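You operate a simulated robot arm through the tools that you are given. There is no shell and no other tool. Be economical: measure what you need, move in short steps, check, and stop when the job is done.

The job below is to be done with a simulated robot arm. You get a single attempt, and the scene is never put back.

Task
Take the disc out of the tumbler and blow the dust off it in the air nest.
Fine: Open the air valve for it and shut it again; leave the lid open, and the time dial and the other discs as they are.
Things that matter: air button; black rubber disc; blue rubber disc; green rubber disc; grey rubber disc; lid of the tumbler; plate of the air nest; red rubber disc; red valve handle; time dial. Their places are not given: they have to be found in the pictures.

The check looks at the end state, three seconds after you hand in, the way a careful person would. Anything else that was tipped, shoved, dropped, spilled or broken makes it a failure. A push-on lid holds only when it is set on centred and level and pressed home; a screw cap is set on level and turned clockwise until tight.

Robot
A 7-joint arm with a two-finger parallel gripper, fixed in place. Base frame: the origin is at the foot of the arm, x ahead of it, y to its left, z up; the work surface is at about z = 850. Units: mm, rad, N and s.
With the tool pointing down near the work surface it reaches from about 240 to 680 mm from the base axis. Its first joint turns from -1.152 to 1.152 rad. Payload 2.4 kg.
The tool frame sits at the grasp point between the pads (the TCP): z along the fingers, y along the line on which they close. The tips reach 30 mm beyond it. Largest opening 94 mm; finger width 28, thickness 10; the body of the gripper, 50 by 96 mm, starts 55 mm behind the TCP.
Orientation is that of the tool frame in the base frame, as a unit quaternion [w, x, y, z]. With the fingers straight down and closing along the base's y, the tool's x points along the base's -x, its y along +y and its z along -z.

Tools
- The arm moves only by the tool jog_arm. Its argument "increments" is a list of rows, each a list of 7 numbers: the gripper command, from -1 (fully open) to 1 (shut), values between in proportion, then the shift along the tool's x, y, z in mm, then the turn, a rotation vector about the tool's x, y, z in rad. In form: [[hand, tx, ty, tz, rx, ry, rz], ...]. A call has 1 to 20 rows; each row shifts and turns the commanded pose from where the row before left it, along the tool's axes as they then stand. Rows are played at 5 a second. More than 50 mm and 0.15 rad between two rows, or a gripper value outside its range, and nothing of the call is played. A pose out of reach is approached as far as the arm can. The call stops where the force on the tool passes 40 N (or 10 N more than at its start, if that is more) or the arm is blocked; 0.2 s more then pass. The fingers move at their own pace (about 153 mm/s each) and stop on an object; they squeeze with about 39 N. The grip force told is the motor's: it shows also when the fingers shut on nothing. Time passes only in rows, and 0.2 s behind the last, so rows that do not move let the fingers close. It gives the time, the measured TCP pose, the force on the tool (base axes), the opening and the grip force at its end, in the units of the frame above (readings bear some noise), with the torque about the TCP (base axes, N m) and any sound that the robot's microphone picked up.
- Cameras (640 x 400 px; columns grow to the right, rows downward): "scene" is fixed at [43.9, 481.7, 1440.8]; the picture's right is [-0.66, -0.75, 0.00], its down [-0.47, 0.41, -0.78] and it looks along [0.59, -0.52, -0.62] (base axes); focal length 329 px, centre (320, 200). "wrist" rides on the gripper at [76, 14, -102] in the tool frame; the picture's right is [-0.18, 0.98, 0.00], its down [-0.75, -0.14, -0.64] and it looks along [-0.63, -0.12, 0.77] (tool axes); focal length 243 px, centre (320, 200).
- snapshot(camera): a new picture of that camera. The clock stands still meanwhile.
- measure_at(camera, pixels): for up to 12 pixels [column, row] of the newest picture of that camera ("zoom" is the newest enlarged one), the place [x, y, z] in the base frame of the surface seen there, good to about 3 mm. The clock stands still meanwhile.
- inspect(camera, box): a new picture of the part [left, top, right, bottom] of that camera's present view, enlarged. The clock stands still meanwhile.
- job_done(): hands the job in; it is judged then, once.

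Keep the steps short. Do not move on a guess: measure, check each grasp and each placing, and mend mistakes. In all there are 80 turns and 38 pictures (those below and enlarged ones count). Leave the gripper open and the arm clear of the work at the hand-in unless told otherwise, and finish with a single line.

The tools are called after "Request:" as name(argument=value, ...) on one line, values as JSON. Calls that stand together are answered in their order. jog_arm: Moves the arm, as the interface text tells. Its arguments: {"type":"object","properties":{"increments":{"type":"array"}},"required":["increments"]} The other tools are called the same way: snapshot (camera) takes a picture; measure_at (camera, pixels) gives the place of the surface under pixels of a picture; inspect (camera, box) takes an enlarged picture of a part of a camera's view; job_done () hands the job in.

At the start:

```text
clock: 0.0
tool_pos: [420.7, 73.4, 1162.8]
orientation: [-0.001, -0.001, 1.0, 0.0]
wrist_force: [0.7, -0.4, -0.6]
moment: [-0.01, -0.01, 0.01]
finger_gap: 94.1
finger_force: 0.1
```

scene: 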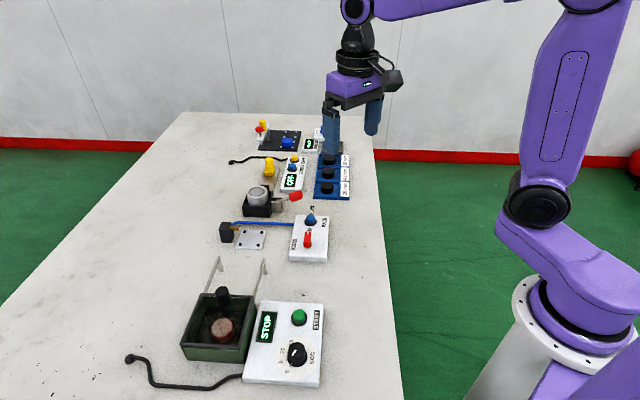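
wrist: 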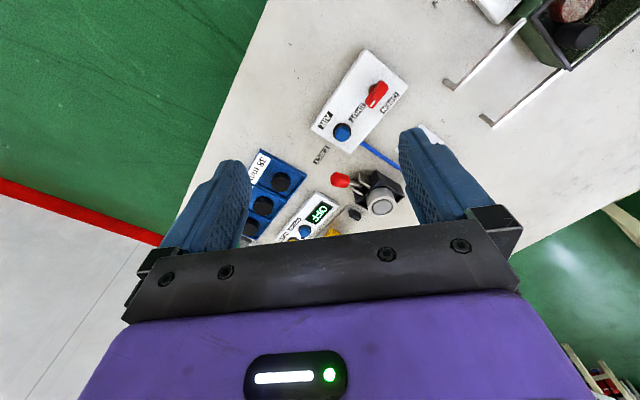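

I see the tumbler at the lower left (around 220,330) and an air panel with a red handle and blue button at (308,235). I'll enlarge both.

Request:
inspect(camera="scene", box=[120, 250, 340, 390])

Request:
inspect(camera="scene", box=[210, 170, 350, 270])

Request:
inspect(camera="scene", box=[220, 110, 370, 210])

```text
2.86 times, centred on (230, 320) of scene
```

zoom: 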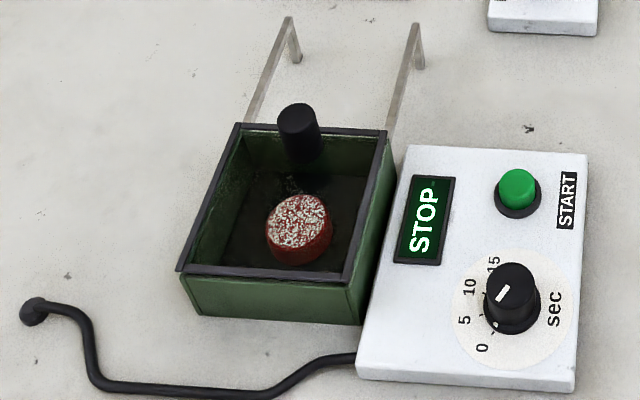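

```text
4.00 times, centred on (280, 220) of scene
```

zoom: 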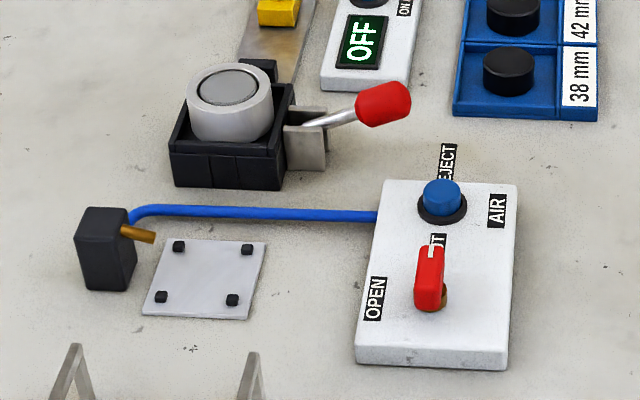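

```text
4.00 times, centred on (295, 160) of scene
```

zoom: 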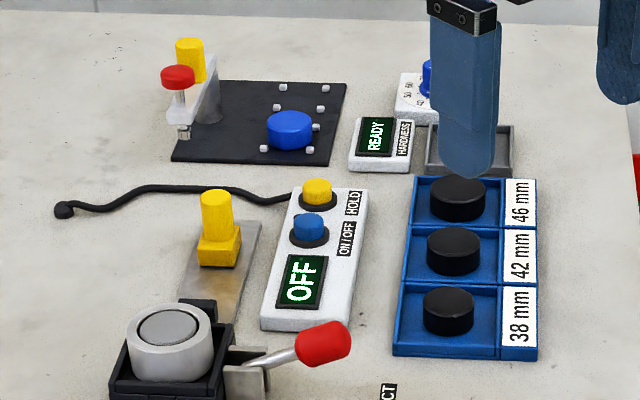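

The red dusty disc lies in the tumbler, with something black near it. The air nest is the small plate with four pegs. I'll take a new tumbler zoom and measure it.

Request:
inspect(camera="scene", box=[170, 245, 282, 370])

Request:
snapshot(camera="scene")

Request:
measure_at(camera="scene", pixels=[[221, 325], [224, 292], [203, 294], [255, 294], [243, 346], [182, 344], [217, 258], [265, 262], [205, 325], [222, 340], [206, 310], [224, 305]])

Request:
measure_at(camera="scene", pixels=[[249, 231], [268, 231], [245, 244], [267, 244], [310, 218], [308, 231], [306, 242], [248, 228], [227, 226], [300, 245], [321, 260], [255, 238]])

```text
3.20 times, centred on (226, 308) of scene
```

zoom: 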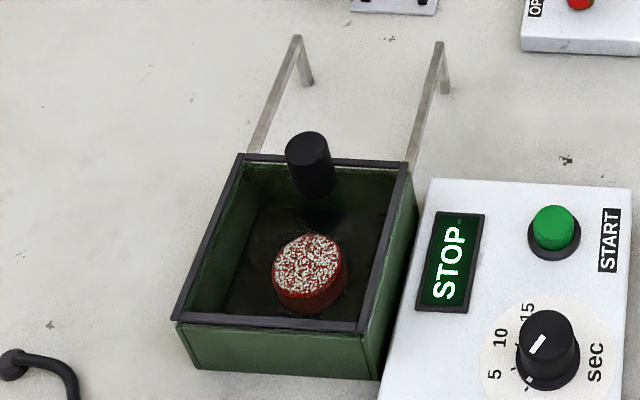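

```text
31 pictures are left
```

scene: 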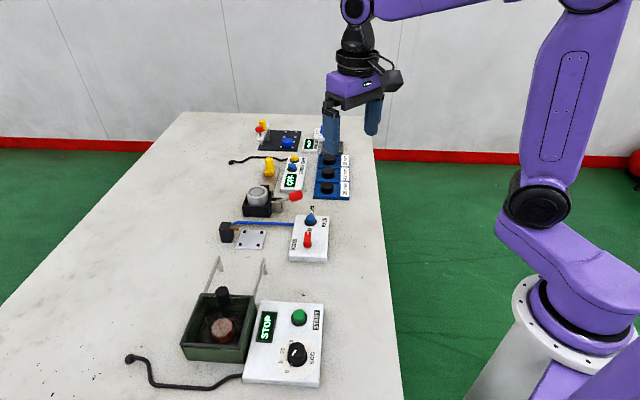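

```text
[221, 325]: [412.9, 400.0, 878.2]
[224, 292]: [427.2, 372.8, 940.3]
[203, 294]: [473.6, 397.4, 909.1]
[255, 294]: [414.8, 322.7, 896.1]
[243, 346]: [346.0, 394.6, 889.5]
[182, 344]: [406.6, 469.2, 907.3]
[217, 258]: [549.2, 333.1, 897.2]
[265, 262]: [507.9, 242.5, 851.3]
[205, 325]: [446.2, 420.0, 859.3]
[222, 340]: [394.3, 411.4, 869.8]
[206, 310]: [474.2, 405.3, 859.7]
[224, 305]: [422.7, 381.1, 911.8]
```

```text
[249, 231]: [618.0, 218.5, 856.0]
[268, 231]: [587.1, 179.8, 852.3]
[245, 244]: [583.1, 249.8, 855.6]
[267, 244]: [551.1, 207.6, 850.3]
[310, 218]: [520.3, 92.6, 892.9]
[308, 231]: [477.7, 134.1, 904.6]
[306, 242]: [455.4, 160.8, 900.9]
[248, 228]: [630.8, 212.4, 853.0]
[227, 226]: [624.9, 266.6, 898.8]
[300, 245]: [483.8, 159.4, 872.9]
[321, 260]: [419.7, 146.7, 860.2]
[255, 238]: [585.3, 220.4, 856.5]
```

The black knob near (224,292) sits at z≈940 over the tumbler, so it could be the handle of a clear lid. I'll move the wrist camera over the tumbler and look closer.

Request:
jog_arm(increments=[[-1, 12.7, 38.1, 17, 0, 0, 0], [-1, 12.7, 38.1, 17, 0, 0, 0], [-1, 12.7, 38.1, 17, 0, 0, 0], [-1, 12.7, 38.1, 17, 0, 0, 0], [-1, 12.7, 38.1, 17, 0, 0, 0], [-1, 12.7, 38.1, 17, 0, 0, 0], [-1, 12.7, 38.1, 17, 0, 0, 0], [-1, 12.7, 38.1, 17, 0, 0, 0], [-1, 12.7, 38.1, 17, 0, 0, 0], [-1, 0, 0, 0, 0, 0, 0]])

Request:
snapshot(camera="wrist")

```text
clock: 2.2
tool_pos: [305.6, 417.3, 1008.2]
orientation: [0.0, -0.001, 1.0, 0.0]
wrist_force: [-0.3, 0.0, 0.2]
moment: [0.0, -0.04, 0.02]
finger_gap: 94.3
finger_force: 0.0
```

```text
30 pictures are left
```

wrist: 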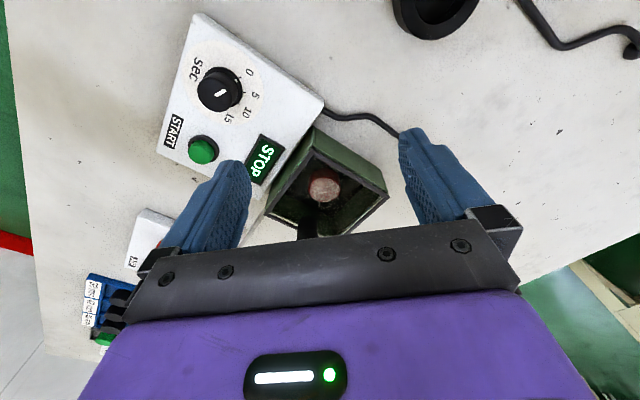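

Request:
inspect(camera="wrist", box=[250, 120, 410, 245])

Request:
inspect(camera="scene", box=[170, 245, 282, 370])

```text
3.20 times, centred on (330, 182) of wrist
```

zoom: 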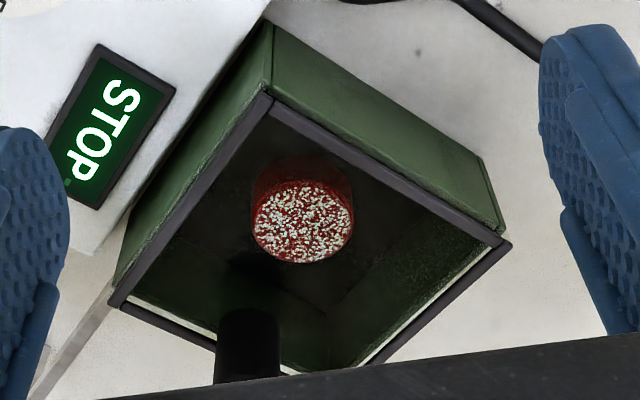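

```text
3.20 times, centred on (226, 308) of scene
```

zoom: 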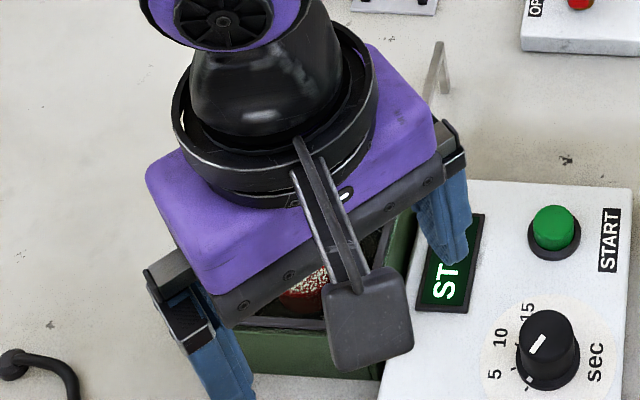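

Request:
measure_at(camera="wrist", pixels=[[307.5, 230], [307.5, 220], [309.7, 207], [292, 221], [314.4, 153], [386, 194.5], [266, 213.5], [324.4, 189], [312, 195], [338, 189], [324, 200], [435, 8]])

```text
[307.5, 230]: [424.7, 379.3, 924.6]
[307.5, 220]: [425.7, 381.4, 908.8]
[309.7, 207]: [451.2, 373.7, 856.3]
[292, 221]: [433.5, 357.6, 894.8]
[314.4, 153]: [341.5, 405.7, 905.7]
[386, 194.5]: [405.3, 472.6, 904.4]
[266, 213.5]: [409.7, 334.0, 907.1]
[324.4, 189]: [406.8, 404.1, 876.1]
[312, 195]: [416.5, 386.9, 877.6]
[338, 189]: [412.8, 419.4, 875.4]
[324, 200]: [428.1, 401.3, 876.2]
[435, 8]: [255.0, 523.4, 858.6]
```

The knob stands on the frame level (z≈906) with nothing beneath it, so this is a closed glass sliding lid with rails running toward (+0.69,−0.73). I'll move above the knob at about (434,376) and turn the hand so it closes along the slide direction.

Request:
jog_arm(increments=[[-1, -32, -10.3, 0, 0, 0, 0], [-1, -32, -10.3, 0, 0, 0, 0], [-1, -32, -10.3, 0, 0, 0, 0], [-1, -32, -10.3, 0, 0, 0, 0], [-1, 0, 0, 0, 0, 0, -0.127], [-1, 0, 0, 0, 0, 0, -0.127], [-1, 0, 0, 0, 0, 0, -0.127], [-1, 0, 0, 0, 0, 0, -0.127], [-1, 0, 0, 0, 0, 0, -0.127], [-1, 0, 0, 0, 0, 0, -0.127], [-1, 0, 0, 0, 0, 0, 0]])

Request:
snapshot(camera="wrist")

Request:
snapshot(camera="scene")

```text
clock: 4.6
tool_pos: [435.0, 375.1, 1011.3]
orientation: [0.0, -0.372, 0.928, 0.001]
wrist_force: [-0.2, -0.2, -0.2]
moment: [-0.01, 0.02, 0.01]
finger_gap: 93.9
finger_force: 0.1
```

```text
27 pictures are left
```

wrist: 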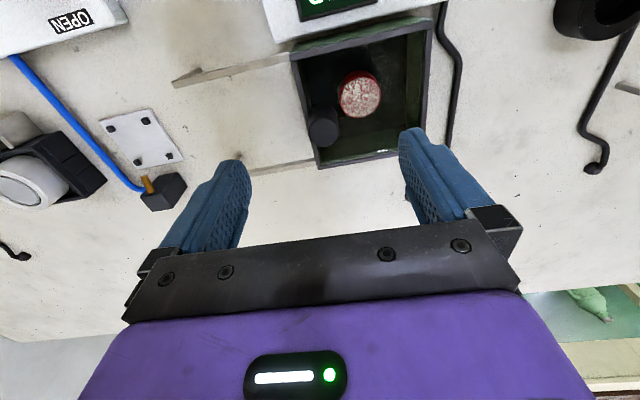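

```text
26 pictures are left
```

scene: 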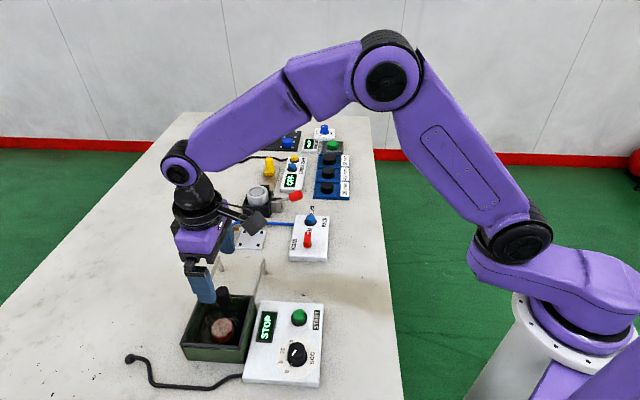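

Good view from here; I'll measure the knob at (323,128), the rim, the disc and the nest.

Request:
measure_at(camera="wrist", pixels=[[323, 125], [323, 135], [312, 128], [335, 128], [323, 114], [292, 53], [431, 18], [318, 166], [360, 97], [344, 97], [377, 93], [360, 112]])

Request:
measure_at(camera="wrist", pixels=[[109, 130], [145, 121], [137, 162], [172, 155], [100, 121], [148, 108], [133, 168], [183, 158], [141, 140], [147, 182], [165, 180], [277, 160]])

```text
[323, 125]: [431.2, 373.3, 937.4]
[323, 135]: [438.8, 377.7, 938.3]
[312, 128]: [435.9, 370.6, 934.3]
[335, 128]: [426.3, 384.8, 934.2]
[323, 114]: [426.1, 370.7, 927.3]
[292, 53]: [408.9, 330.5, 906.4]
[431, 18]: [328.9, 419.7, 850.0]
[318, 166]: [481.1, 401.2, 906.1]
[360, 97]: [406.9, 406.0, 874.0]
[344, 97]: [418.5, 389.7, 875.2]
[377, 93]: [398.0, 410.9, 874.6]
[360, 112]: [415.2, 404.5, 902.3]
```

```text
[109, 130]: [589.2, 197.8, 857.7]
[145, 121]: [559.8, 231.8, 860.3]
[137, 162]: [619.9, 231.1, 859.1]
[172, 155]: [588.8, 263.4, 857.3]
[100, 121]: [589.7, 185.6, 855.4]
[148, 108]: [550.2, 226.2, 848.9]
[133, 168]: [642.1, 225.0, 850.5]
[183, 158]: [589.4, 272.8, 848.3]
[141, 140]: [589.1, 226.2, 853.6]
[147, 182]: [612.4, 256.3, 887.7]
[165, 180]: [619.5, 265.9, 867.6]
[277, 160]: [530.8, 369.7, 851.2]
```

The knob is centred at about (432,376), top z≈938. I'll narrow the fingers, centre and descend to TCP z≈942, then close.

Request:
jog_arm(increments=[[-0.3, 1.5, 2.8, 0, 0, 0, -0.02], [-0.3, 0, 0, 25, 0, 0, 0], [-0.3, 0, 0, 25, 0, 0, 0], [-0.3, 0, 0, 14, 0, 0, 0], [-0.3, 0, 0, 5, 0, 0, 0], [-0.3, 0, 0, 0, 0, 0, 0]])

Request:
inspect(camera="wrist", box=[220, 60, 440, 240])

```text
clock: 6.0
tool_pos: [431.7, 374.3, 939.9]
orientation: [0.0, -0.381, 0.925, 0.0]
wrist_force: [0.1, -0.5, -0.7]
moment: [0.0, 0.05, 0.0]
finger_gap: 61.1
finger_force: 0.0
```

```text
2.22 times, centred on (330, 150) of wrist
```

zoom: 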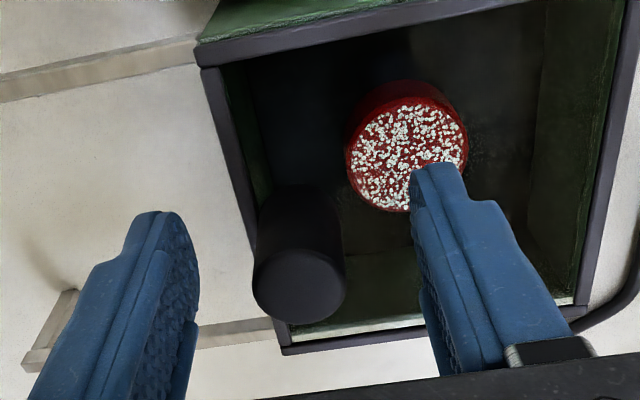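

The knob top sits at about (320,188), right where the TCP projects. I'll close on it.

Request:
jog_arm(increments=[[1, 0, 0, 0, 0, 0, 0], [1, 0, 0, 0, 0, 0, 0], [1, 0, 0, 0, 0, 0, 0]])

```text
clock: 6.8
tool_pos: [432.8, 374.3, 939.7]
orientation: [0.001, -0.382, 0.924, 0.0]
wrist_force: [4.7, 1.0, 0.1]
moment: [0.8, -0.03, 0.02]
finger_gap: 23.8
finger_force: 44.9
```

It's gripped at 23.8 mm. I'll try a short slide along −tool y, toward the rails.

Request:
jog_arm(increments=[[1, 0, -5, 0, 0, 0, 0], [1, 0, -6, 0, 0, 0, 0], [1, 0, -6, 0, 0, 0, 0], [1, 0, 0, 0, 0, 0, 0]])

Request:
snapshot(camera="wrist")

```text
clock: 7.8
tool_pos: [445.0, 362.5, 940.2]
orientation: [0.0, -0.381, 0.925, 0.0]
wrist_force: [9.0, 9.2, -9.2]
moment: [0.65, 0.1, 0.27]
finger_gap: 23.4
finger_force: 45.1
```

```text
24 pictures are left
```

wrist: 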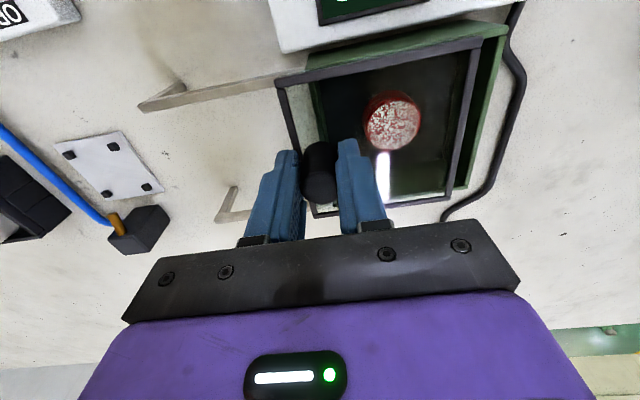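

The lid slides. There is some sideways force, so I'll measure the rail direction.

Request:
measure_at(camera="wrist", pixels=[[150, 103], [265, 82], [186, 96], [220, 213], [233, 188], [300, 200], [248, 213], [282, 84], [480, 44], [456, 196]])

```text
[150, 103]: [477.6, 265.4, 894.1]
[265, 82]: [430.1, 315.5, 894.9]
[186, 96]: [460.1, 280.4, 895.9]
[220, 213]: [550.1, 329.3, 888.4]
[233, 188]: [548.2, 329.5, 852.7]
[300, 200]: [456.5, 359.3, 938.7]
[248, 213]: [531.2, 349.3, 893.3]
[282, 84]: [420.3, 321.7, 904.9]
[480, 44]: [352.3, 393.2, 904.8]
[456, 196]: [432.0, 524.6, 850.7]
```

Request:
jog_arm(increments=[[1, 0.2, -7, 0, 0, 0, 0], [1, 0.2, -7, 0, 0, 0, 0], [1, 0.2, -7, 0, 0, 0, 0], [1, 0, 0, 0, 0, 0, 0]])

```text
clock: 8.8
tool_pos: [460.3, 348.6, 939.3]
orientation: [0.001, -0.381, 0.925, 0.001]
wrist_force: [15.8, 13.7, -8.6]
moment: [-0.04, 0.69, 0.02]
finger_gap: 23.6
finger_force: 44.9
```

Side force grew, so I'll shift the other way a little and look at the response.

Request:
jog_arm(increments=[[1, -0.8, 0, 0, 0, 0, 0], [1, 0, 0, 0, 0, 0, 0]])

```text
clock: 9.4
tool_pos: [458.6, 348.7, 940.1]
orientation: [0.0, -0.38, 0.925, 0.0]
wrist_force: [7.6, 6.2, -11.4]
moment: [1.21, -0.51, -0.08]
finger_gap: 23.9
finger_force: 45.1
```

Better. Continuing the slide with a small correction, about 42 mm more.

Request:
jog_arm(increments=[[1, -0.4, -7, 0.3, 0, 0, 0], [1, -0.15, -7, 0.2, 0, 0, 0], [1, -0.15, -7, 0, 0, 0, 0], [1, -0.15, -7, 0, 0, 0, 0], [1, -0.15, -7, 0, 0, 0, 0], [1, -0.15, -7, 0, 0, 0, 0], [1, 0, 0, 0, 0, 0, 0]])

Request:
snapshot(camera="wrist")

```text
clock: 11.0
tool_pos: [488.9, 318.7, 941.2]
orientation: [0.0, -0.382, 0.924, 0.0]
wrist_force: [3.5, 1.8, -3.8]
moment: [0.75, -0.1, 0.03]
finger_gap: 23.6
finger_force: 45.0
```

```text
23 pictures are left
```

wrist: 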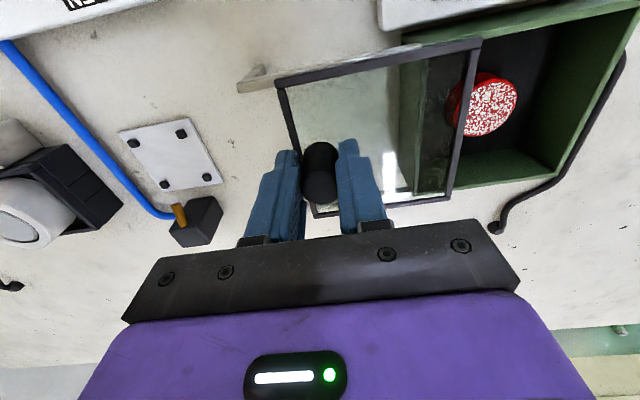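

The lid is most of the way open. I'll continue gently toward the rail end.

Request:
jog_arm(increments=[[1, -0.1, -5, 0, 0, 0, 0], [1, -0.1, -5, 0, 0, 0, 0], [1, -0.1, -4, 0, 0, 0, 0], [1, -0.1, -3, 0, 0, 0, 0], [1, 0, 0, 0, 0, 0, 0]])

Request:
snapshot(camera="wrist")

```text
clock: 12.2
tool_pos: [500.5, 308.0, 939.5]
orientation: [-0.001, -0.382, 0.924, -0.001]
wrist_force: [0.8, -1.2, -4.3]
moment: [0.62, -0.13, 0.18]
finger_gap: 23.6
finger_force: 44.6
```

```text
22 pictures are left
```

wrist: 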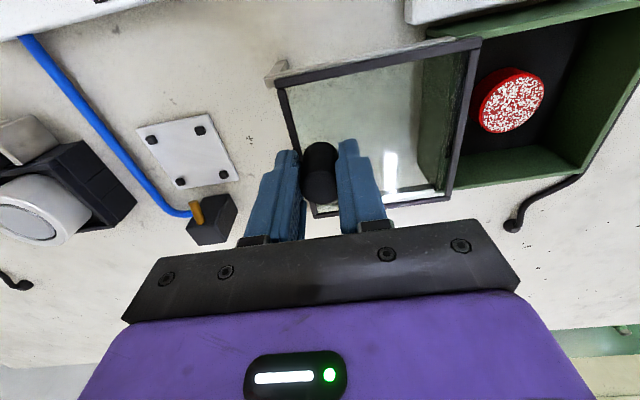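

Request:
jog_arm(increments=[[1, -0.1, -3, 0, 0, 0, 0], [1, -0.1, -3, 0, 0, 0, 0], [1, 0, 0, 0, 0, 0, 0]])

Request:
measure_at(camera="wrist", pixels=[[481, 41], [450, 197], [435, 195], [424, 130], [455, 120]])

```text
clock: 13.0
tool_pos: [502.7, 303.7, 941.2]
orientation: [-0.002, -0.381, 0.925, 0.001]
wrist_force: [-14.0, -1.9, 3.3]
moment: [-0.28, -0.43, -0.05]
finger_gap: 23.8
finger_force: 44.8
```

```text
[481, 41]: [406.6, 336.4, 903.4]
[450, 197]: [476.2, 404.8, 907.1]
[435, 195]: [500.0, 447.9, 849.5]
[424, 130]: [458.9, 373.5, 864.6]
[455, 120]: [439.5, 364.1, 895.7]
```

The end stop was felt, and the lid's trailing edge is now at the back rim: fully open. I'll release and rise.

Request:
jog_arm(increments=[[-0.3, 0, 2, 0, 0, 0, 0], [-0.3, 0, 0, 0, 0, 0, 0], [-0.3, 0, 0, -20, 0, 0, 0], [-0.3, 0, 0, -30, 0, 0, 0], [-0.3, 0, 30, -20, 0, 0, 0], [-0.3, 0, 40, 0, 0, 0, 0], [-0.3, 0, 40, 0, 0, 0, 0], [-0.3, 0, 30, 0, 0, 0, 0], [-0.3, 0, 0, 0, 0, 0, 0]])

Request:
snapshot(camera="wrist")

```text
clock: 15.0
tool_pos: [406.4, 404.9, 1011.2]
orientation: [0.0, -0.381, 0.925, 0.0]
wrist_force: [-0.6, 0.1, -0.6]
moment: [-0.02, 0.0, 0.05]
finger_gap: 60.9
finger_force: 0.1
```

```text
21 pictures are left
```

wrist: 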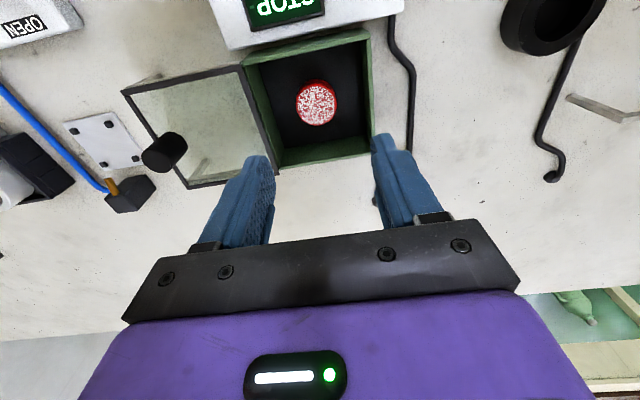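

The lid is open and stays put. Now I'll measure the disc and the walls around it.

Request:
measure_at(camera="wrist", pixels=[[317, 103], [299, 103], [336, 103], [317, 84], [317, 119], [247, 62], [368, 35], [375, 150], [274, 165], [290, 130], [350, 130], [318, 140]])

Request:
inspect(camera="wrist", box=[230, 20, 400, 180])

```text
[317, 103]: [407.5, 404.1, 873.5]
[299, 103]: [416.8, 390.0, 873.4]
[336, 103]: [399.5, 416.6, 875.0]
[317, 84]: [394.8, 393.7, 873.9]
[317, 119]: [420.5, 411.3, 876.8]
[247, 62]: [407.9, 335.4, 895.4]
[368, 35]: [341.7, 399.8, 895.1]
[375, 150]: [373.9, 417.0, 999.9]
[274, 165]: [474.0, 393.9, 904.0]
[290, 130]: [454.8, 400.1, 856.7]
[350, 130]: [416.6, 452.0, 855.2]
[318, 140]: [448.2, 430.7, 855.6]
```

```text
2.50 times, centred on (315, 100) of wrist
```

zoom: 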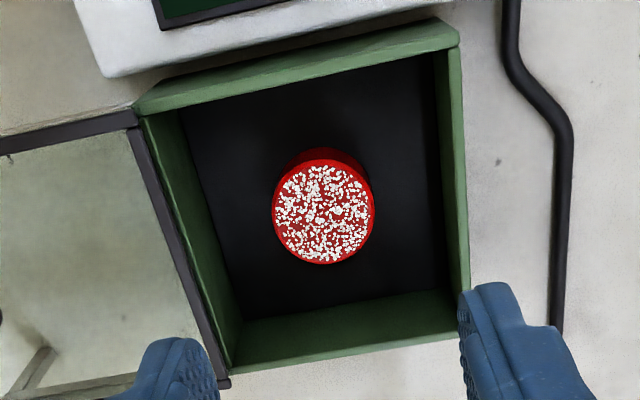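

The disc is about 34 mm across, centred at (408,403), z 857–875. I'll narrow to about 52 mm and descend around it.

Request:
jog_arm(increments=[[-0.1, -0.1, -2.1, 0, 0, 0, 0], [-0.1, 0, 0, 40, 0, 0, 0], [-0.1, 0, 0, 30, 0, 0, 0], [-0.1, 0, 0, 15, 0, 0, 0], [-0.1, 0, 0, 0, 0, 0, 0]])

Request:
inspect(camera="wrist", box=[220, 80, 420, 240])

```text
clock: 16.2
tool_pos: [405.4, 401.6, 925.9]
orientation: [0.0, -0.381, 0.925, 0.0]
wrist_force: [0.0, 0.3, -1.2]
moment: [0.0, 0.0, -0.02]
finger_gap: 52.0
finger_force: 0.1
```

```text
2.50 times, centred on (320, 160) of wrist
```

zoom: 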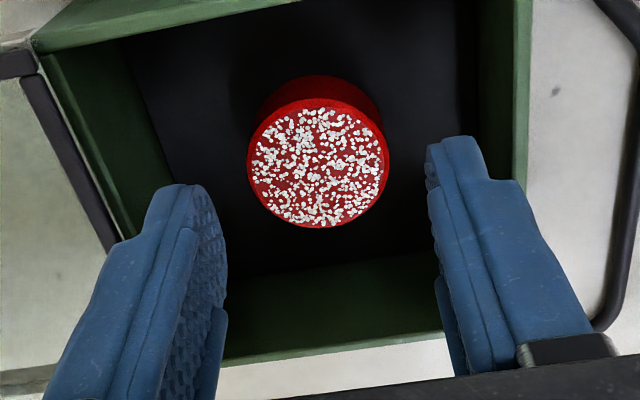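

Fingers straddle the disc centrally. Going down the last 36 mm.

Request:
jog_arm(increments=[[-0.1, -1.5, -0.5, 18, 0, 0, 0], [-0.1, 0, 0, 12, 0, 0, 0], [-0.1, 0, 0, 6, 0, 0, 0], [-0.1, 0, 0, 0, 0, 0, 0]])

Request:
snapshot(camera="wrist")

```text
clock: 17.2
tool_pos: [407.5, 402.9, 890.0]
orientation: [0.0, -0.381, 0.924, 0.0]
wrist_force: [0.2, 0.2, 0.5]
moment: [0.01, -0.01, 0.0]
finger_gap: 51.6
finger_force: 0.0
```

```text
18 pictures are left
```

wrist: 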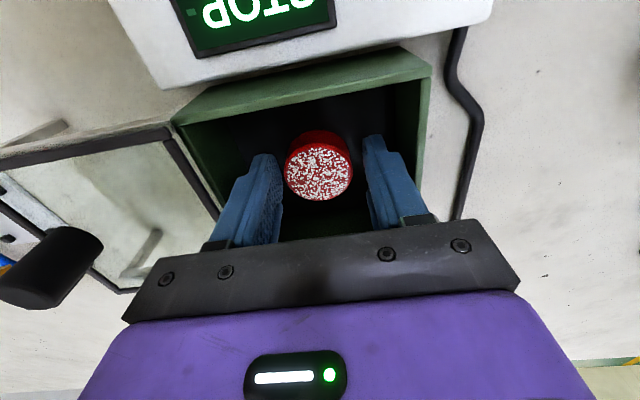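

Positions are good; I'll close on the disc.

Request:
jog_arm(increments=[[1, 0, 0, 0, 0, 0, 0], [1, 0, 0, 0, 0, 0, 0], [1, 0, 0, 0, 0, 0, 0], [1, 0, 0, -15, 0, 0, 0], [1, 0, 0, -25, 0, 0, 0], [1, 0, 0, -30, 0, 0, 0], [1, 0, 0, -30, 0, 0, 0], [1, 0, 0, 0, 0, 0, 0]])

Request:
snapshot(camera="wrist")

```text
clock: 19.0
tool_pos: [407.2, 403.5, 990.7]
orientation: [0.0, -0.381, 0.925, 0.0]
wrist_force: [-0.1, -0.1, -0.9]
moment: [-0.02, 0.01, -0.01]
finger_gap: 37.5
finger_force: 38.8
```

```text
17 pictures are left
```

wrist: 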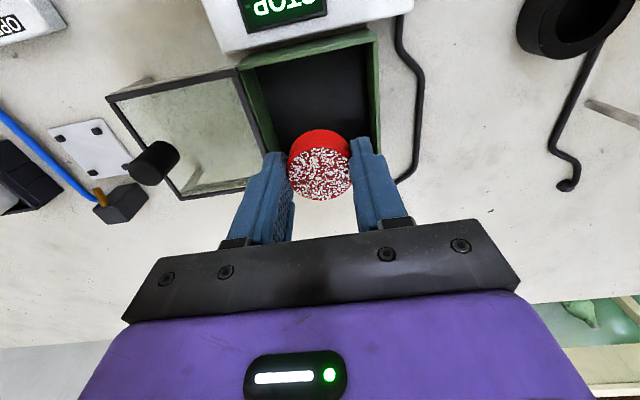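

The disc is held at 37.5 mm. I'll carry it high to above the nest near (590,231).

Request:
jog_arm(increments=[[1, -1.4, -41.9, 0, 0, 0, 0], [1, -1.4, -41.9, 0, 0, 0, 0], [1, -1.4, -41.9, 0, 0, 0, 0], [1, -1.4, -41.9, 0, 0, 0, 0], [1, -1.4, -41.9, 0, 0, 0, 0], [1, -1.4, -41.9, 0, 0, 0, 0], [1, 0, 0, 0, 0, 0, 0]])

Request:
snapshot(camera="wrist")

```text
clock: 20.6
tool_pos: [592.7, 229.5, 989.8]
orientation: [0.0, -0.382, 0.924, 0.0]
wrist_force: [0.6, 0.1, -0.3]
moment: [-0.01, -0.02, 0.02]
finger_gap: 37.3
finger_force: 39.4
```

```text
16 pictures are left
```

wrist: 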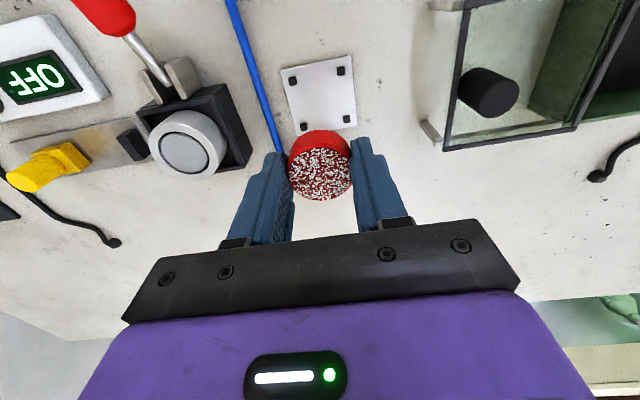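

Request:
measure_at(camera="wrist", pixels=[[292, 80], [340, 70], [302, 127], [347, 117], [282, 71], [349, 56], [357, 125], [320, 100], [248, 160], [185, 150], [428, 140]])

Request:
inspect(camera="wrist", box=[240, 40, 400, 150])

Request:
inspect(camera="scene", box=[200, 180, 320, 270])

```text
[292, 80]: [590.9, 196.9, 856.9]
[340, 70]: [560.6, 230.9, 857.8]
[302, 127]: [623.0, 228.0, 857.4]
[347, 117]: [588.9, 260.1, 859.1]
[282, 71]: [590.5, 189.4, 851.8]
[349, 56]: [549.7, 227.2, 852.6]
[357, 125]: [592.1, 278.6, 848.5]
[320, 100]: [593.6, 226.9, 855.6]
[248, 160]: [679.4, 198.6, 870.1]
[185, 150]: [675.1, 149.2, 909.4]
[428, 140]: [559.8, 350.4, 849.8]
```

```text
3.64 times, centred on (320, 95) of wrist
```

zoom: 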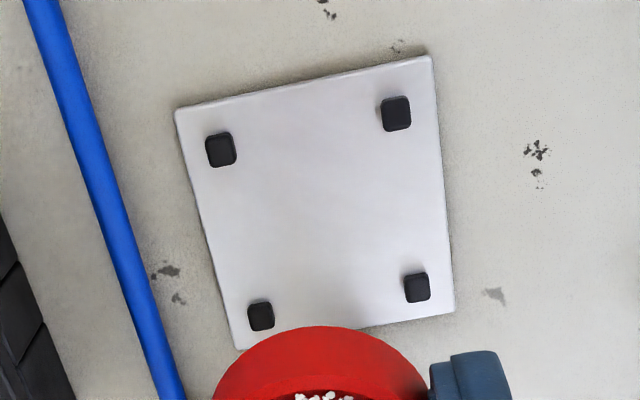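

```text
4.44 times, centred on (260, 225) of scene
```

zoom: 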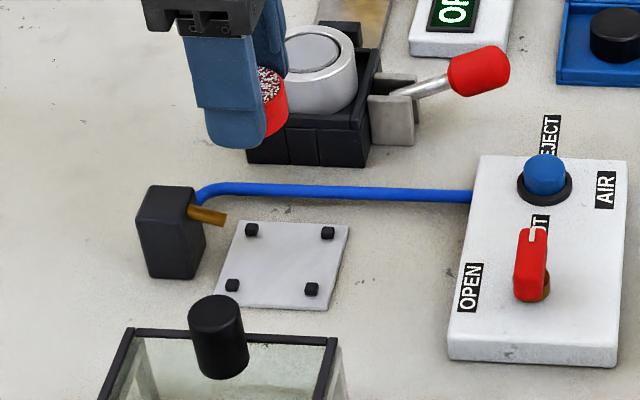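

The peg centre comes out at about (591,229), with the plate at z≈854. I'll centre and lower to just above it.

Request:
jog_arm(increments=[[1, 1.5, 0.9, 0, 0, 0, 0], [1, 0, 0, 40, 0, 0, 0], [1, 0, 0, 30, 0, 0, 0], [1, 0, 0, 20, 0, 0, 0], [1, 0, 0, 5, 0, 0, 0], [1, 0, 0, 0, 0, 0, 0]])

Request:
snapshot(camera="wrist")

Request:
inspect(camera="scene", box=[200, 180, 320, 270])

```text
clock: 22.0
tool_pos: [590.1, 230.4, 895.1]
orientation: [-0.001, -0.381, 0.925, -0.001]
wrist_force: [-0.2, 0.2, 0.1]
moment: [-0.02, 0.01, -0.01]
finger_gap: 37.8
finger_force: 39.0
```

```text
13 pictures are left
```

wrist: 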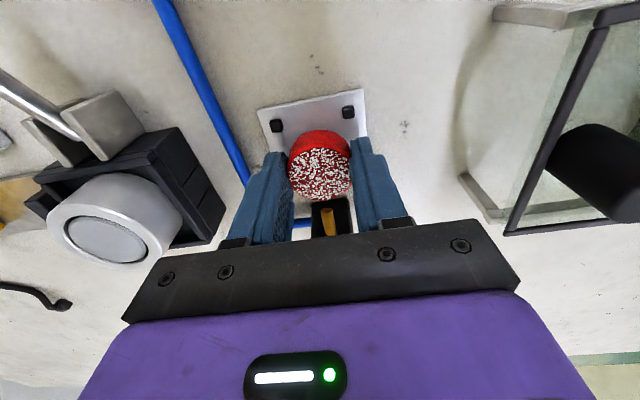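

```text
4.44 times, centred on (260, 225) of scene
```

zoom: 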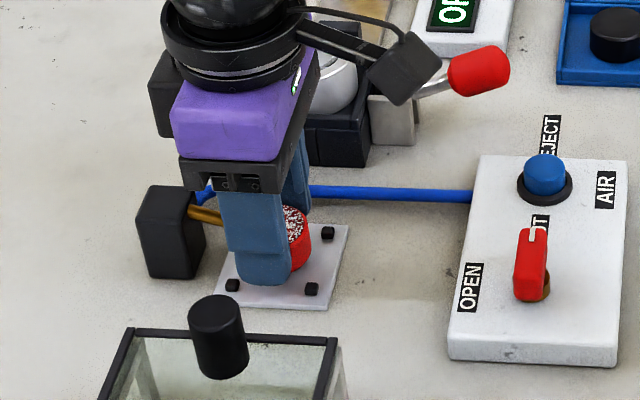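

It's well placed over the plate. I'll lower slowly until it touches.

Request:
jog_arm(increments=[[1, 0, 0, 3, 0, 0, 0], [1, 0, 0, 2, 0, 0, 0], [1, 0, 0, 1, 0, 0, 0], [1, 0, 0, 0, 0, 0, 0]])

```text
clock: 23.0
tool_pos: [589.7, 231.0, 888.6]
orientation: [0.0, -0.381, 0.925, 0.0]
wrist_force: [0.2, -0.2, 0.4]
moment: [0.06, 0.0, 0.04]
finger_gap: 37.4
finger_force: 38.8
```

Request:
jog_arm(increments=[[1, 0, 0, 0.7, 0, 0, 0], [1, 0, 0, 0, 0, 0, 0]])

```text
clock: 23.6
tool_pos: [590.0, 231.2, 887.3]
orientation: [0.001, -0.381, 0.925, 0.001]
wrist_force: [-1.1, -0.2, 5.6]
moment: [0.04, 0.06, 0.01]
finger_gap: 37.3
finger_force: 38.7
```

Contact at 5.6 N. I'll release gently, rise and look.

Request:
jog_arm(increments=[[0, 0, 0, 0, 0, 0, 0], [0, 0, 0, 0, 0, 0, 0], [0, 0, 0, -15, 0, 0, 0], [0, 0, 0, -30, 0, 0, 0], [0, 0, 0, -40, 0, 0, 0], [0, 0, 0, -40, 0, 0, 0], [0, 0, 0, 0, 0, 0, 0]])

Request:
snapshot(camera="wrist")

```text
clock: 25.2
tool_pos: [591.0, 229.3, 1012.3]
orientation: [0.0, -0.381, 0.925, 0.001]
wrist_force: [-0.3, 0.3, 0.8]
moment: [0.05, -0.01, -0.01]
finger_gap: 46.8
finger_force: 0.0
```

```text
11 pictures are left
```

wrist: 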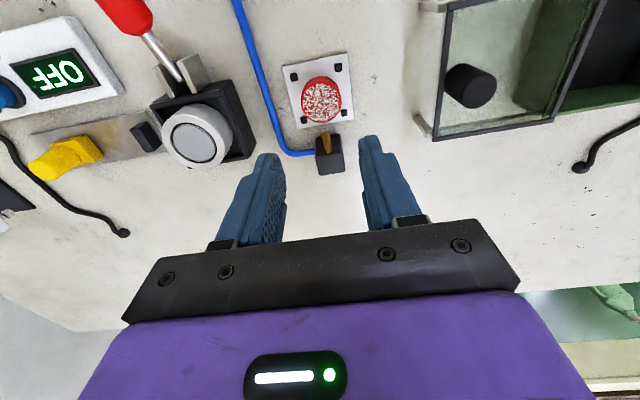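

The disc sits centred between the pegs. Next the valve: I'll move over toward the panel and turn the hand 90° for a close look at the handle.

Request:
jog_arm(increments=[[0, 31.7, 28, 0, 0, 0, 0], [0, 31.7, 28, 0, 0, 0, 0], [0, 31.7, 28, 0, 0, 0, 0], [0, 31.7, 28, 0, 0, 0, 0], [0, 0, 0, 0, 0, 0, 0.143], [0, 0, 0, 0, 0, 0, 0.143], [0, 0, 0, 0, 0, 0, 0.143], [0, 0, 0, 0, 0, 0, 0.143], [0, 0, 0, 0, 0, 0, 0.143], [0, 0, 0, 0, 0, 0, 0.143], [0, 0, 0, 0, 0, 0, 0.143], [0, 0, 0, 0, 0, 0, 0.143], [0, 0, 0, 0, 0, 0, 0.143], [0, 0, 0, 0, 0, 0, 0.143], [0, 0, 0, 0, 0, 0, 0.143], [0, 0, 0, 0, 0, 0, 0]])

Request:
inspect(camera="wrist", box=[200, 80, 440, 240])

```text
clock: 28.6
tool_pos: [419.9, 219.9, 1012.3]
orientation: [0.001, 0.385, 0.923, 0.001]
wrist_force: [0.0, 1.0, -0.4]
moment: [0.02, -0.02, -0.03]
finger_gap: 46.9
finger_force: 0.0
```

```text
2.50 times, centred on (320, 160) of wrist
```

zoom: 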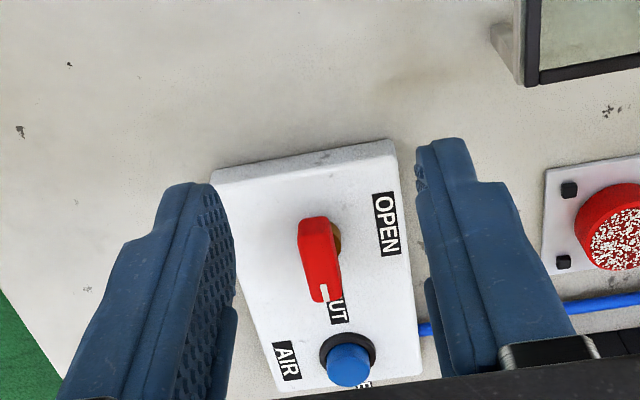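

Request:
measure_at(camera="zoom", pixels=[[312, 221], [303, 222], [325, 225], [316, 245], [318, 292], [310, 297], [328, 290], [335, 240], [385, 222], [349, 360], [329, 345], [365, 365]])

```text
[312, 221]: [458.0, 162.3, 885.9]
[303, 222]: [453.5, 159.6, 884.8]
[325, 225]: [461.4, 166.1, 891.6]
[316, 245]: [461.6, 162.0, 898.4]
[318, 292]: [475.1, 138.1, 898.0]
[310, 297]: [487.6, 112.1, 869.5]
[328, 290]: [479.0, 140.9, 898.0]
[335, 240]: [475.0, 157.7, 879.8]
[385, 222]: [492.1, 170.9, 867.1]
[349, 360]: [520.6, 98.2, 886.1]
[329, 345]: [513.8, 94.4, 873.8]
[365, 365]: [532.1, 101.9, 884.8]
```

The lever runs from about (459,162) to (479,132), top z≈898. A few more points on its top face will give its angle and the brass stem's place.

Request:
measure_at(camera="zoom", pixels=[[305, 252], [307, 265], [309, 280], [312, 292], [330, 250], [333, 265], [336, 280], [320, 298], [316, 270], [332, 225], [338, 232], [338, 248]])

Request:
inspect(camera="wrist", box=[290, 155, 360, 230])

```text
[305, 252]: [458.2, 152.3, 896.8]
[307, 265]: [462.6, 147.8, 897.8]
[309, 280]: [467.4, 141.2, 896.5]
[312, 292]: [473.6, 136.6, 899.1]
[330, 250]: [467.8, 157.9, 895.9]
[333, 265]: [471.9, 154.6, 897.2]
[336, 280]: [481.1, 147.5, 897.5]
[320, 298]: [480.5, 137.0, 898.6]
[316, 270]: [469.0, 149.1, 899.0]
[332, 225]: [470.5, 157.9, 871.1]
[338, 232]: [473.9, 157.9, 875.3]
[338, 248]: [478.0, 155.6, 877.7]
```

```text
5.33 times, centred on (325, 192) of wrist
```

zoom: 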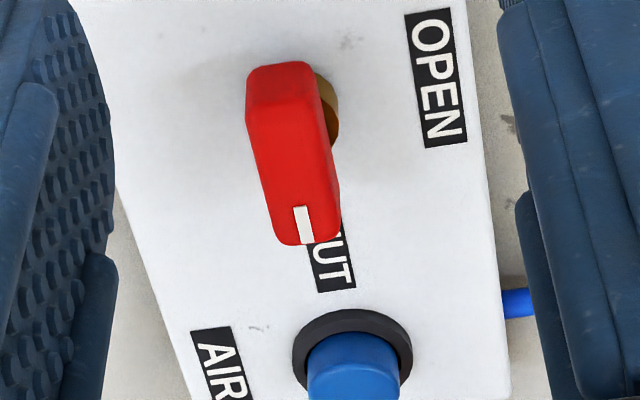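

The bar is centred over its stem at about (470,148), running along (0.70,−0.71), and the hand is already square to it. I'll go above it.

Request:
jog_arm(increments=[[0, -28.8, -4.9, 0, 0, 0, 0], [0, -28.8, -4.9, 0, 0, 0, 0], [0, -28.8, -4.9, 0, 0, 0, 0], [0, 0, 0, 40, 0, 0, 0], [0, 0, 0, 35, 0, 0, 0], [0, 0, 0, 0, 0, 0, 0]])

Request:
inspect(camera="wrist", box=[240, 100, 400, 240])

```text
clock: 30.0
tool_pos: [470.6, 150.2, 937.1]
orientation: [0.0, 0.386, 0.923, 0.0]
wrist_force: [0.1, 0.5, 0.7]
moment: [0.0, 0.02, 0.03]
finger_gap: 46.8
finger_force: 0.0
```

```text
2.86 times, centred on (320, 170) of wrist
```

zoom: 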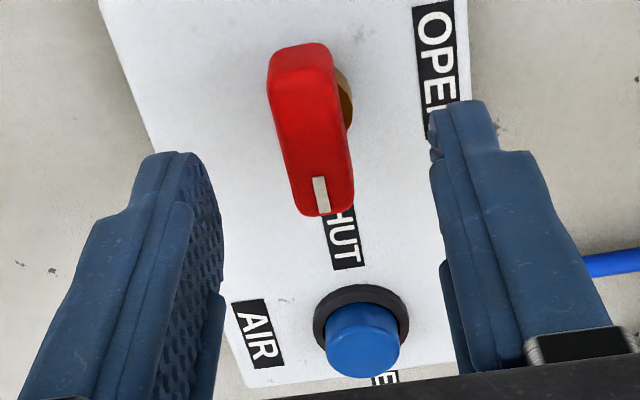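

Centred. Down to TCP z≈917 and close on the bar.

Request:
jog_arm(increments=[[0, 0, 0, 12, 0, 0, 0], [0, 0, 0, 9, 0, 0, 0], [0, 0, 0, 0, 0, 0, 0], [1, 0, 0, 0, 0, 0, 0], [1, 0, 0, 0, 0, 0, 0], [1, 0, 0, 0, 0, 0, 0]])

```text
clock: 31.4
tool_pos: [470.1, 147.7, 915.7]
orientation: [-0.002, 0.385, 0.923, -0.001]
wrist_force: [-9.9, -11.1, 3.8]
moment: [0.06, 0.35, 0.26]
finger_gap: 14.8
finger_force: 44.8
```

Gripped at 14.8 mm with about 15 N toward −v, so I'll ease the hand 1 mm that way.

Request:
jog_arm(increments=[[1, 0, -1, 0, 0, 0, 0], [1, 0, 0, 0, 0, 0, 0]])

```text
clock: 32.0
tool_pos: [470.4, 147.3, 915.4]
orientation: [0.0, 0.386, 0.923, -0.001]
wrist_force: [-6.2, -8.9, -7.3]
moment: [0.85, 1.06, 0.22]
finger_gap: 14.6
finger_force: 45.1
```

Better. Turning counter-clockwise from above, toward OPEN, in a small first step.

Request:
jog_arm(increments=[[1, 0, -0.3, 0, 0, 0, -0.1], [1, 0, 0, 0, 0, 0, -0.12], [1, 0, 0, 0, 0, 0, -0.12], [1, 0, 0, 0, 0, 0, 0]])

```text
clock: 33.0
tool_pos: [470.2, 148.6, 915.8]
orientation: [0.0, 0.222, 0.975, 0.0]
wrist_force: [-2.6, -2.1, -29.5]
moment: [-0.11, -0.2, -0.03]
finger_gap: 14.9
finger_force: 44.8
```

It turned. There is downward pull, so I'll ease down 1 mm and continue turning.

Request:
jog_arm(increments=[[1, 0, 0, 1, 0, 0, 0], [1, 0, 0, 0, 0, 0, -0.12], [1, 0, 0, 0, 0, 0, -0.12], [1, 0, 0, 0, 0, 0, -0.12], [1, 0, 0, 0, 0, 0, 0]])

```text
clock: 34.2
tool_pos: [469.3, 147.9, 916.3]
orientation: [0.0, 0.043, 0.999, 0.001]
wrist_force: [-4.6, 4.1, -9.0]
moment: [0.25, 1.47, -0.02]
finger_gap: 15.0
finger_force: 45.1
```

Request:
jog_arm(increments=[[1, 0, 0, 0.4, 0, 0, -0.12], [1, 0, 0, 0, 0, 0, -0.12], [1, 0, 0, 0, 0, 0, -0.12], [1, 0, 0, 0, 0, 0, -0.12], [1, 0, 0, 0, 0, 0, 0]])

```text
clock: 35.4
tool_pos: [470.1, 148.9, 916.5]
orientation: [0.001, -0.194, 0.981, 0.0]
wrist_force: [-7.8, 5.1, 18.0]
moment: [-0.26, 1.13, -0.05]
finger_gap: 14.3
finger_force: 45.2
```

About 68° turned. Continuing to 90° in small steps.

Request:
jog_arm(increments=[[1, 0, 0, -0.8, 0, 0, -0.1], [1, 0, 0, 0, 0, 0, -0.1], [1, 0, 0, 0, 0, 0, -0.1], [1, 0, 0, 0, 0, 0, -0.09], [1, 0, 0, 0, 0, 0, 0]])

Request:
inspect(camera="scene", box=[200, 180, 340, 270])

```text
clock: 36.6
tool_pos: [470.5, 149.3, 916.0]
orientation: [0.001, -0.382, 0.924, 0.001]
wrist_force: [-6.6, 9.6, 3.0]
moment: [1.22, -0.82, 0.01]
finger_gap: 14.6
finger_force: 44.7
```

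```text
4.44 times, centred on (270, 225) of scene
```

zoom: 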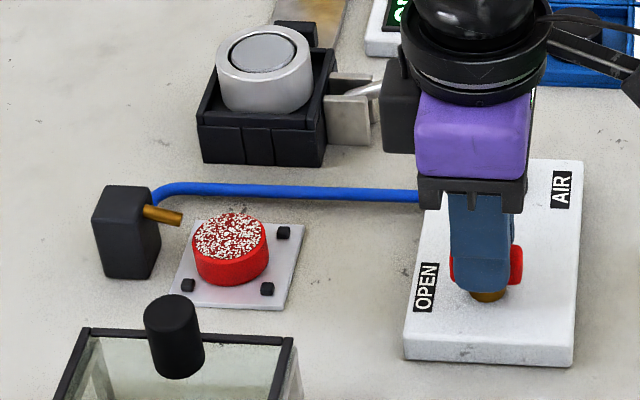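

The valve bar is turned 90°. I'll release, rise and look at the bar and the button.

Request:
jog_arm(increments=[[0, 0, 0, 0, 0, 0, 0], [0, 0, 0, 0, 0, 0, 0], [0, 0, 0, -20, 0, 0, 0], [0, 0, 0, -35, 0, 0, 0], [0, 0, 0, -40, 0, 0, 0], [0, 34, -18, 0, 0, 0, 0], [0, 34, -18, 0, 0, 0, 0], [0, 34, -18, 0, 0, 0, 0], [0, 0, 0, 0, 0, 0, 0]])

Request:
inspect(camera="wrist", box=[220, 100, 420, 240])

```text
clock: 38.6
tool_pos: [436.1, 37.6, 1011.1]
orientation: [0.0, -0.382, 0.924, 0.0]
wrist_force: [-0.5, 0.0, 0.0]
moment: [0.01, -0.01, 0.01]
finger_gap: 46.9
finger_force: 0.0
```

```text
2.86 times, centred on (320, 170) of wrist
```

zoom: 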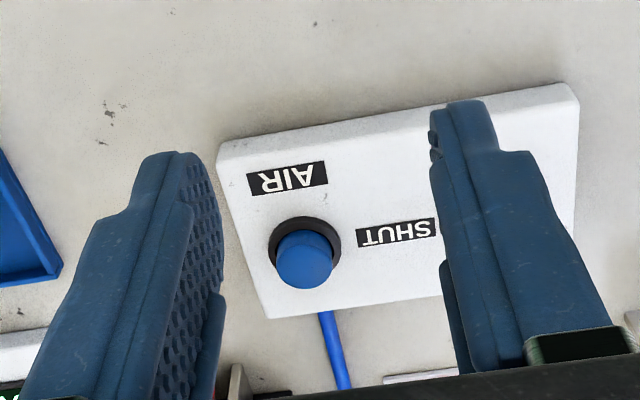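

Request:
measure_at(camera="zoom", pixels=[[305, 268], [285, 268], [325, 268], [305, 250], [305, 284], [290, 223], [275, 245], [338, 240]])

```text
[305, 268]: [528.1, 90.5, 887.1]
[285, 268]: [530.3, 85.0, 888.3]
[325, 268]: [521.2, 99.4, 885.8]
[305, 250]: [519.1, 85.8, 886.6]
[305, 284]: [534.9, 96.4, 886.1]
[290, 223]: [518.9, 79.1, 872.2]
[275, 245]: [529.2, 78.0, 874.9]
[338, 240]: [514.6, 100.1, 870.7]
```

The button's top is centred at about (526.5,91), z≈887. I'll shut the fingers and go just above it.

Request:
jog_arm(increments=[[1, -34, -8.7, 0, 0, 0, 0], [1, -34, -8.7, 0, 0, 0, 0], [1, -33.8, -8.7, 0, 0, 0, 0], [1, 0, 0, 40, 0, 0, 0], [1, 0, 0, 35, 0, 0, 0], [1, 0, 0, 11, 0, 0, 0], [1, 0, 0, 0, 0, 0, 0]])

Request:
snapshot(camera="wrist")

```text
clock: 40.2
tool_pos: [526.1, 92.0, 925.6]
orientation: [0.0, -0.38, 0.925, 0.0]
wrist_force: [0.4, 0.0, 0.5]
moment: [-0.02, 0.01, 0.01]
finger_gap: 0.0
finger_force: 32.9
```

```text
5 pictures are left
```

wrist: 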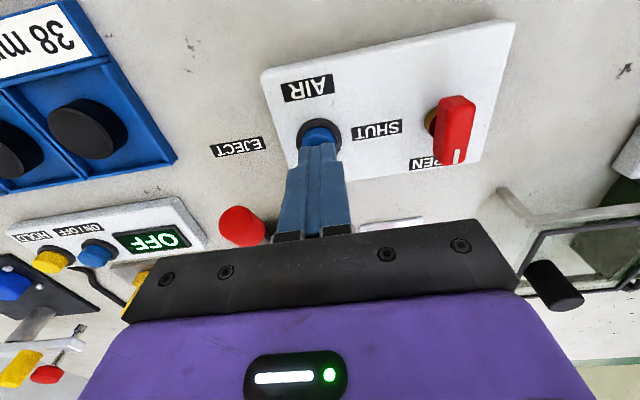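

The valve's white mark now points to OPEN. Before pressing, I'll check where the red ball lever at (240,225) lies relative to the hand.

Request:
measure_at(camera="wrist", pixels=[[240, 215], [262, 228], [240, 240], [320, 135], [318, 128]])

```text
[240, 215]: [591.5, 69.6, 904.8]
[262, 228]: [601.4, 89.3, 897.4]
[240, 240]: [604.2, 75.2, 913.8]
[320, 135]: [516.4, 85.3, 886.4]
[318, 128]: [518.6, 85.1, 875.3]
```

The ball is over 70 mm away, so it's clear. Pressing down in small steps.

Request:
jog_arm(increments=[[1, 0, 0, 6, 0, 0, 0], [1, 0, 0, 2, 0, 0, 0], [1, 0, 0, 1, 0, 0, 0], [1, 0, 0, 1, 0, 0, 0], [1, 0, 0, 1, 0, 0, 0], [1, 0, 0, 0, 0, 0, 0]])

```text
clock: 41.6
tool_pos: [525.4, 91.7, 914.1]
orientation: [-0.001, -0.38, 0.925, 0.0]
wrist_force: [0.3, -1.1, 2.0]
moment: [-0.02, 0.0, 0.01]
finger_gap: 0.1
finger_force: 33.3
heard: click
```

A click was heard. I'll press 1 mm more, hold, and listen.

Request:
jog_arm(increments=[[1, 0, 0, 1, 0, 0, 0], [1, 0, 0, 0, 0, 0, 0], [1, 0, 0, 0, 0, 0, 0], [1, 0, 0, 0, 0, 0, 0], [1, 0, 0, 0, 0, 0, 0], [1, 0, 0, 0, 0, 0, 0], [1, 0, 0, 0, 0, 0, 0], [1, 0, 0, 0, 0, 0, 0], [1, 0, 0, 0, 0, 0, 0], [1, 0, 0, 0, 0, 0, 0], [1, 0, 0, 0, 0, 0, 0], [1, 0, 0, 0, 0, 0, 0], [1, 0, 0, 0, 0, 0, 0], [1, 0, 0, 0, 0, 0, 0], [1, 0, 0, 0, 0, 0, 0]])

Request:
inspect(camera="scene", box=[200, 180, 340, 270])

```text
clock: 44.8
tool_pos: [526.5, 92.0, 913.5]
orientation: [0.0, -0.381, 0.925, 0.0]
wrist_force: [1.2, 0.8, 2.9]
moment: [0.01, -0.05, -0.04]
finger_gap: 0.0
finger_force: 32.9
```

```text
4.44 times, centred on (270, 225) of scene
```

zoom: 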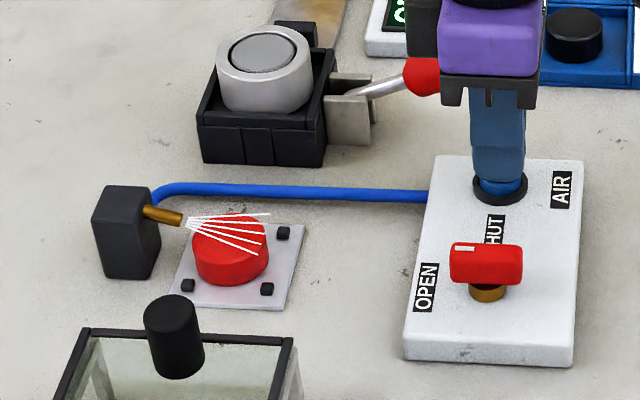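

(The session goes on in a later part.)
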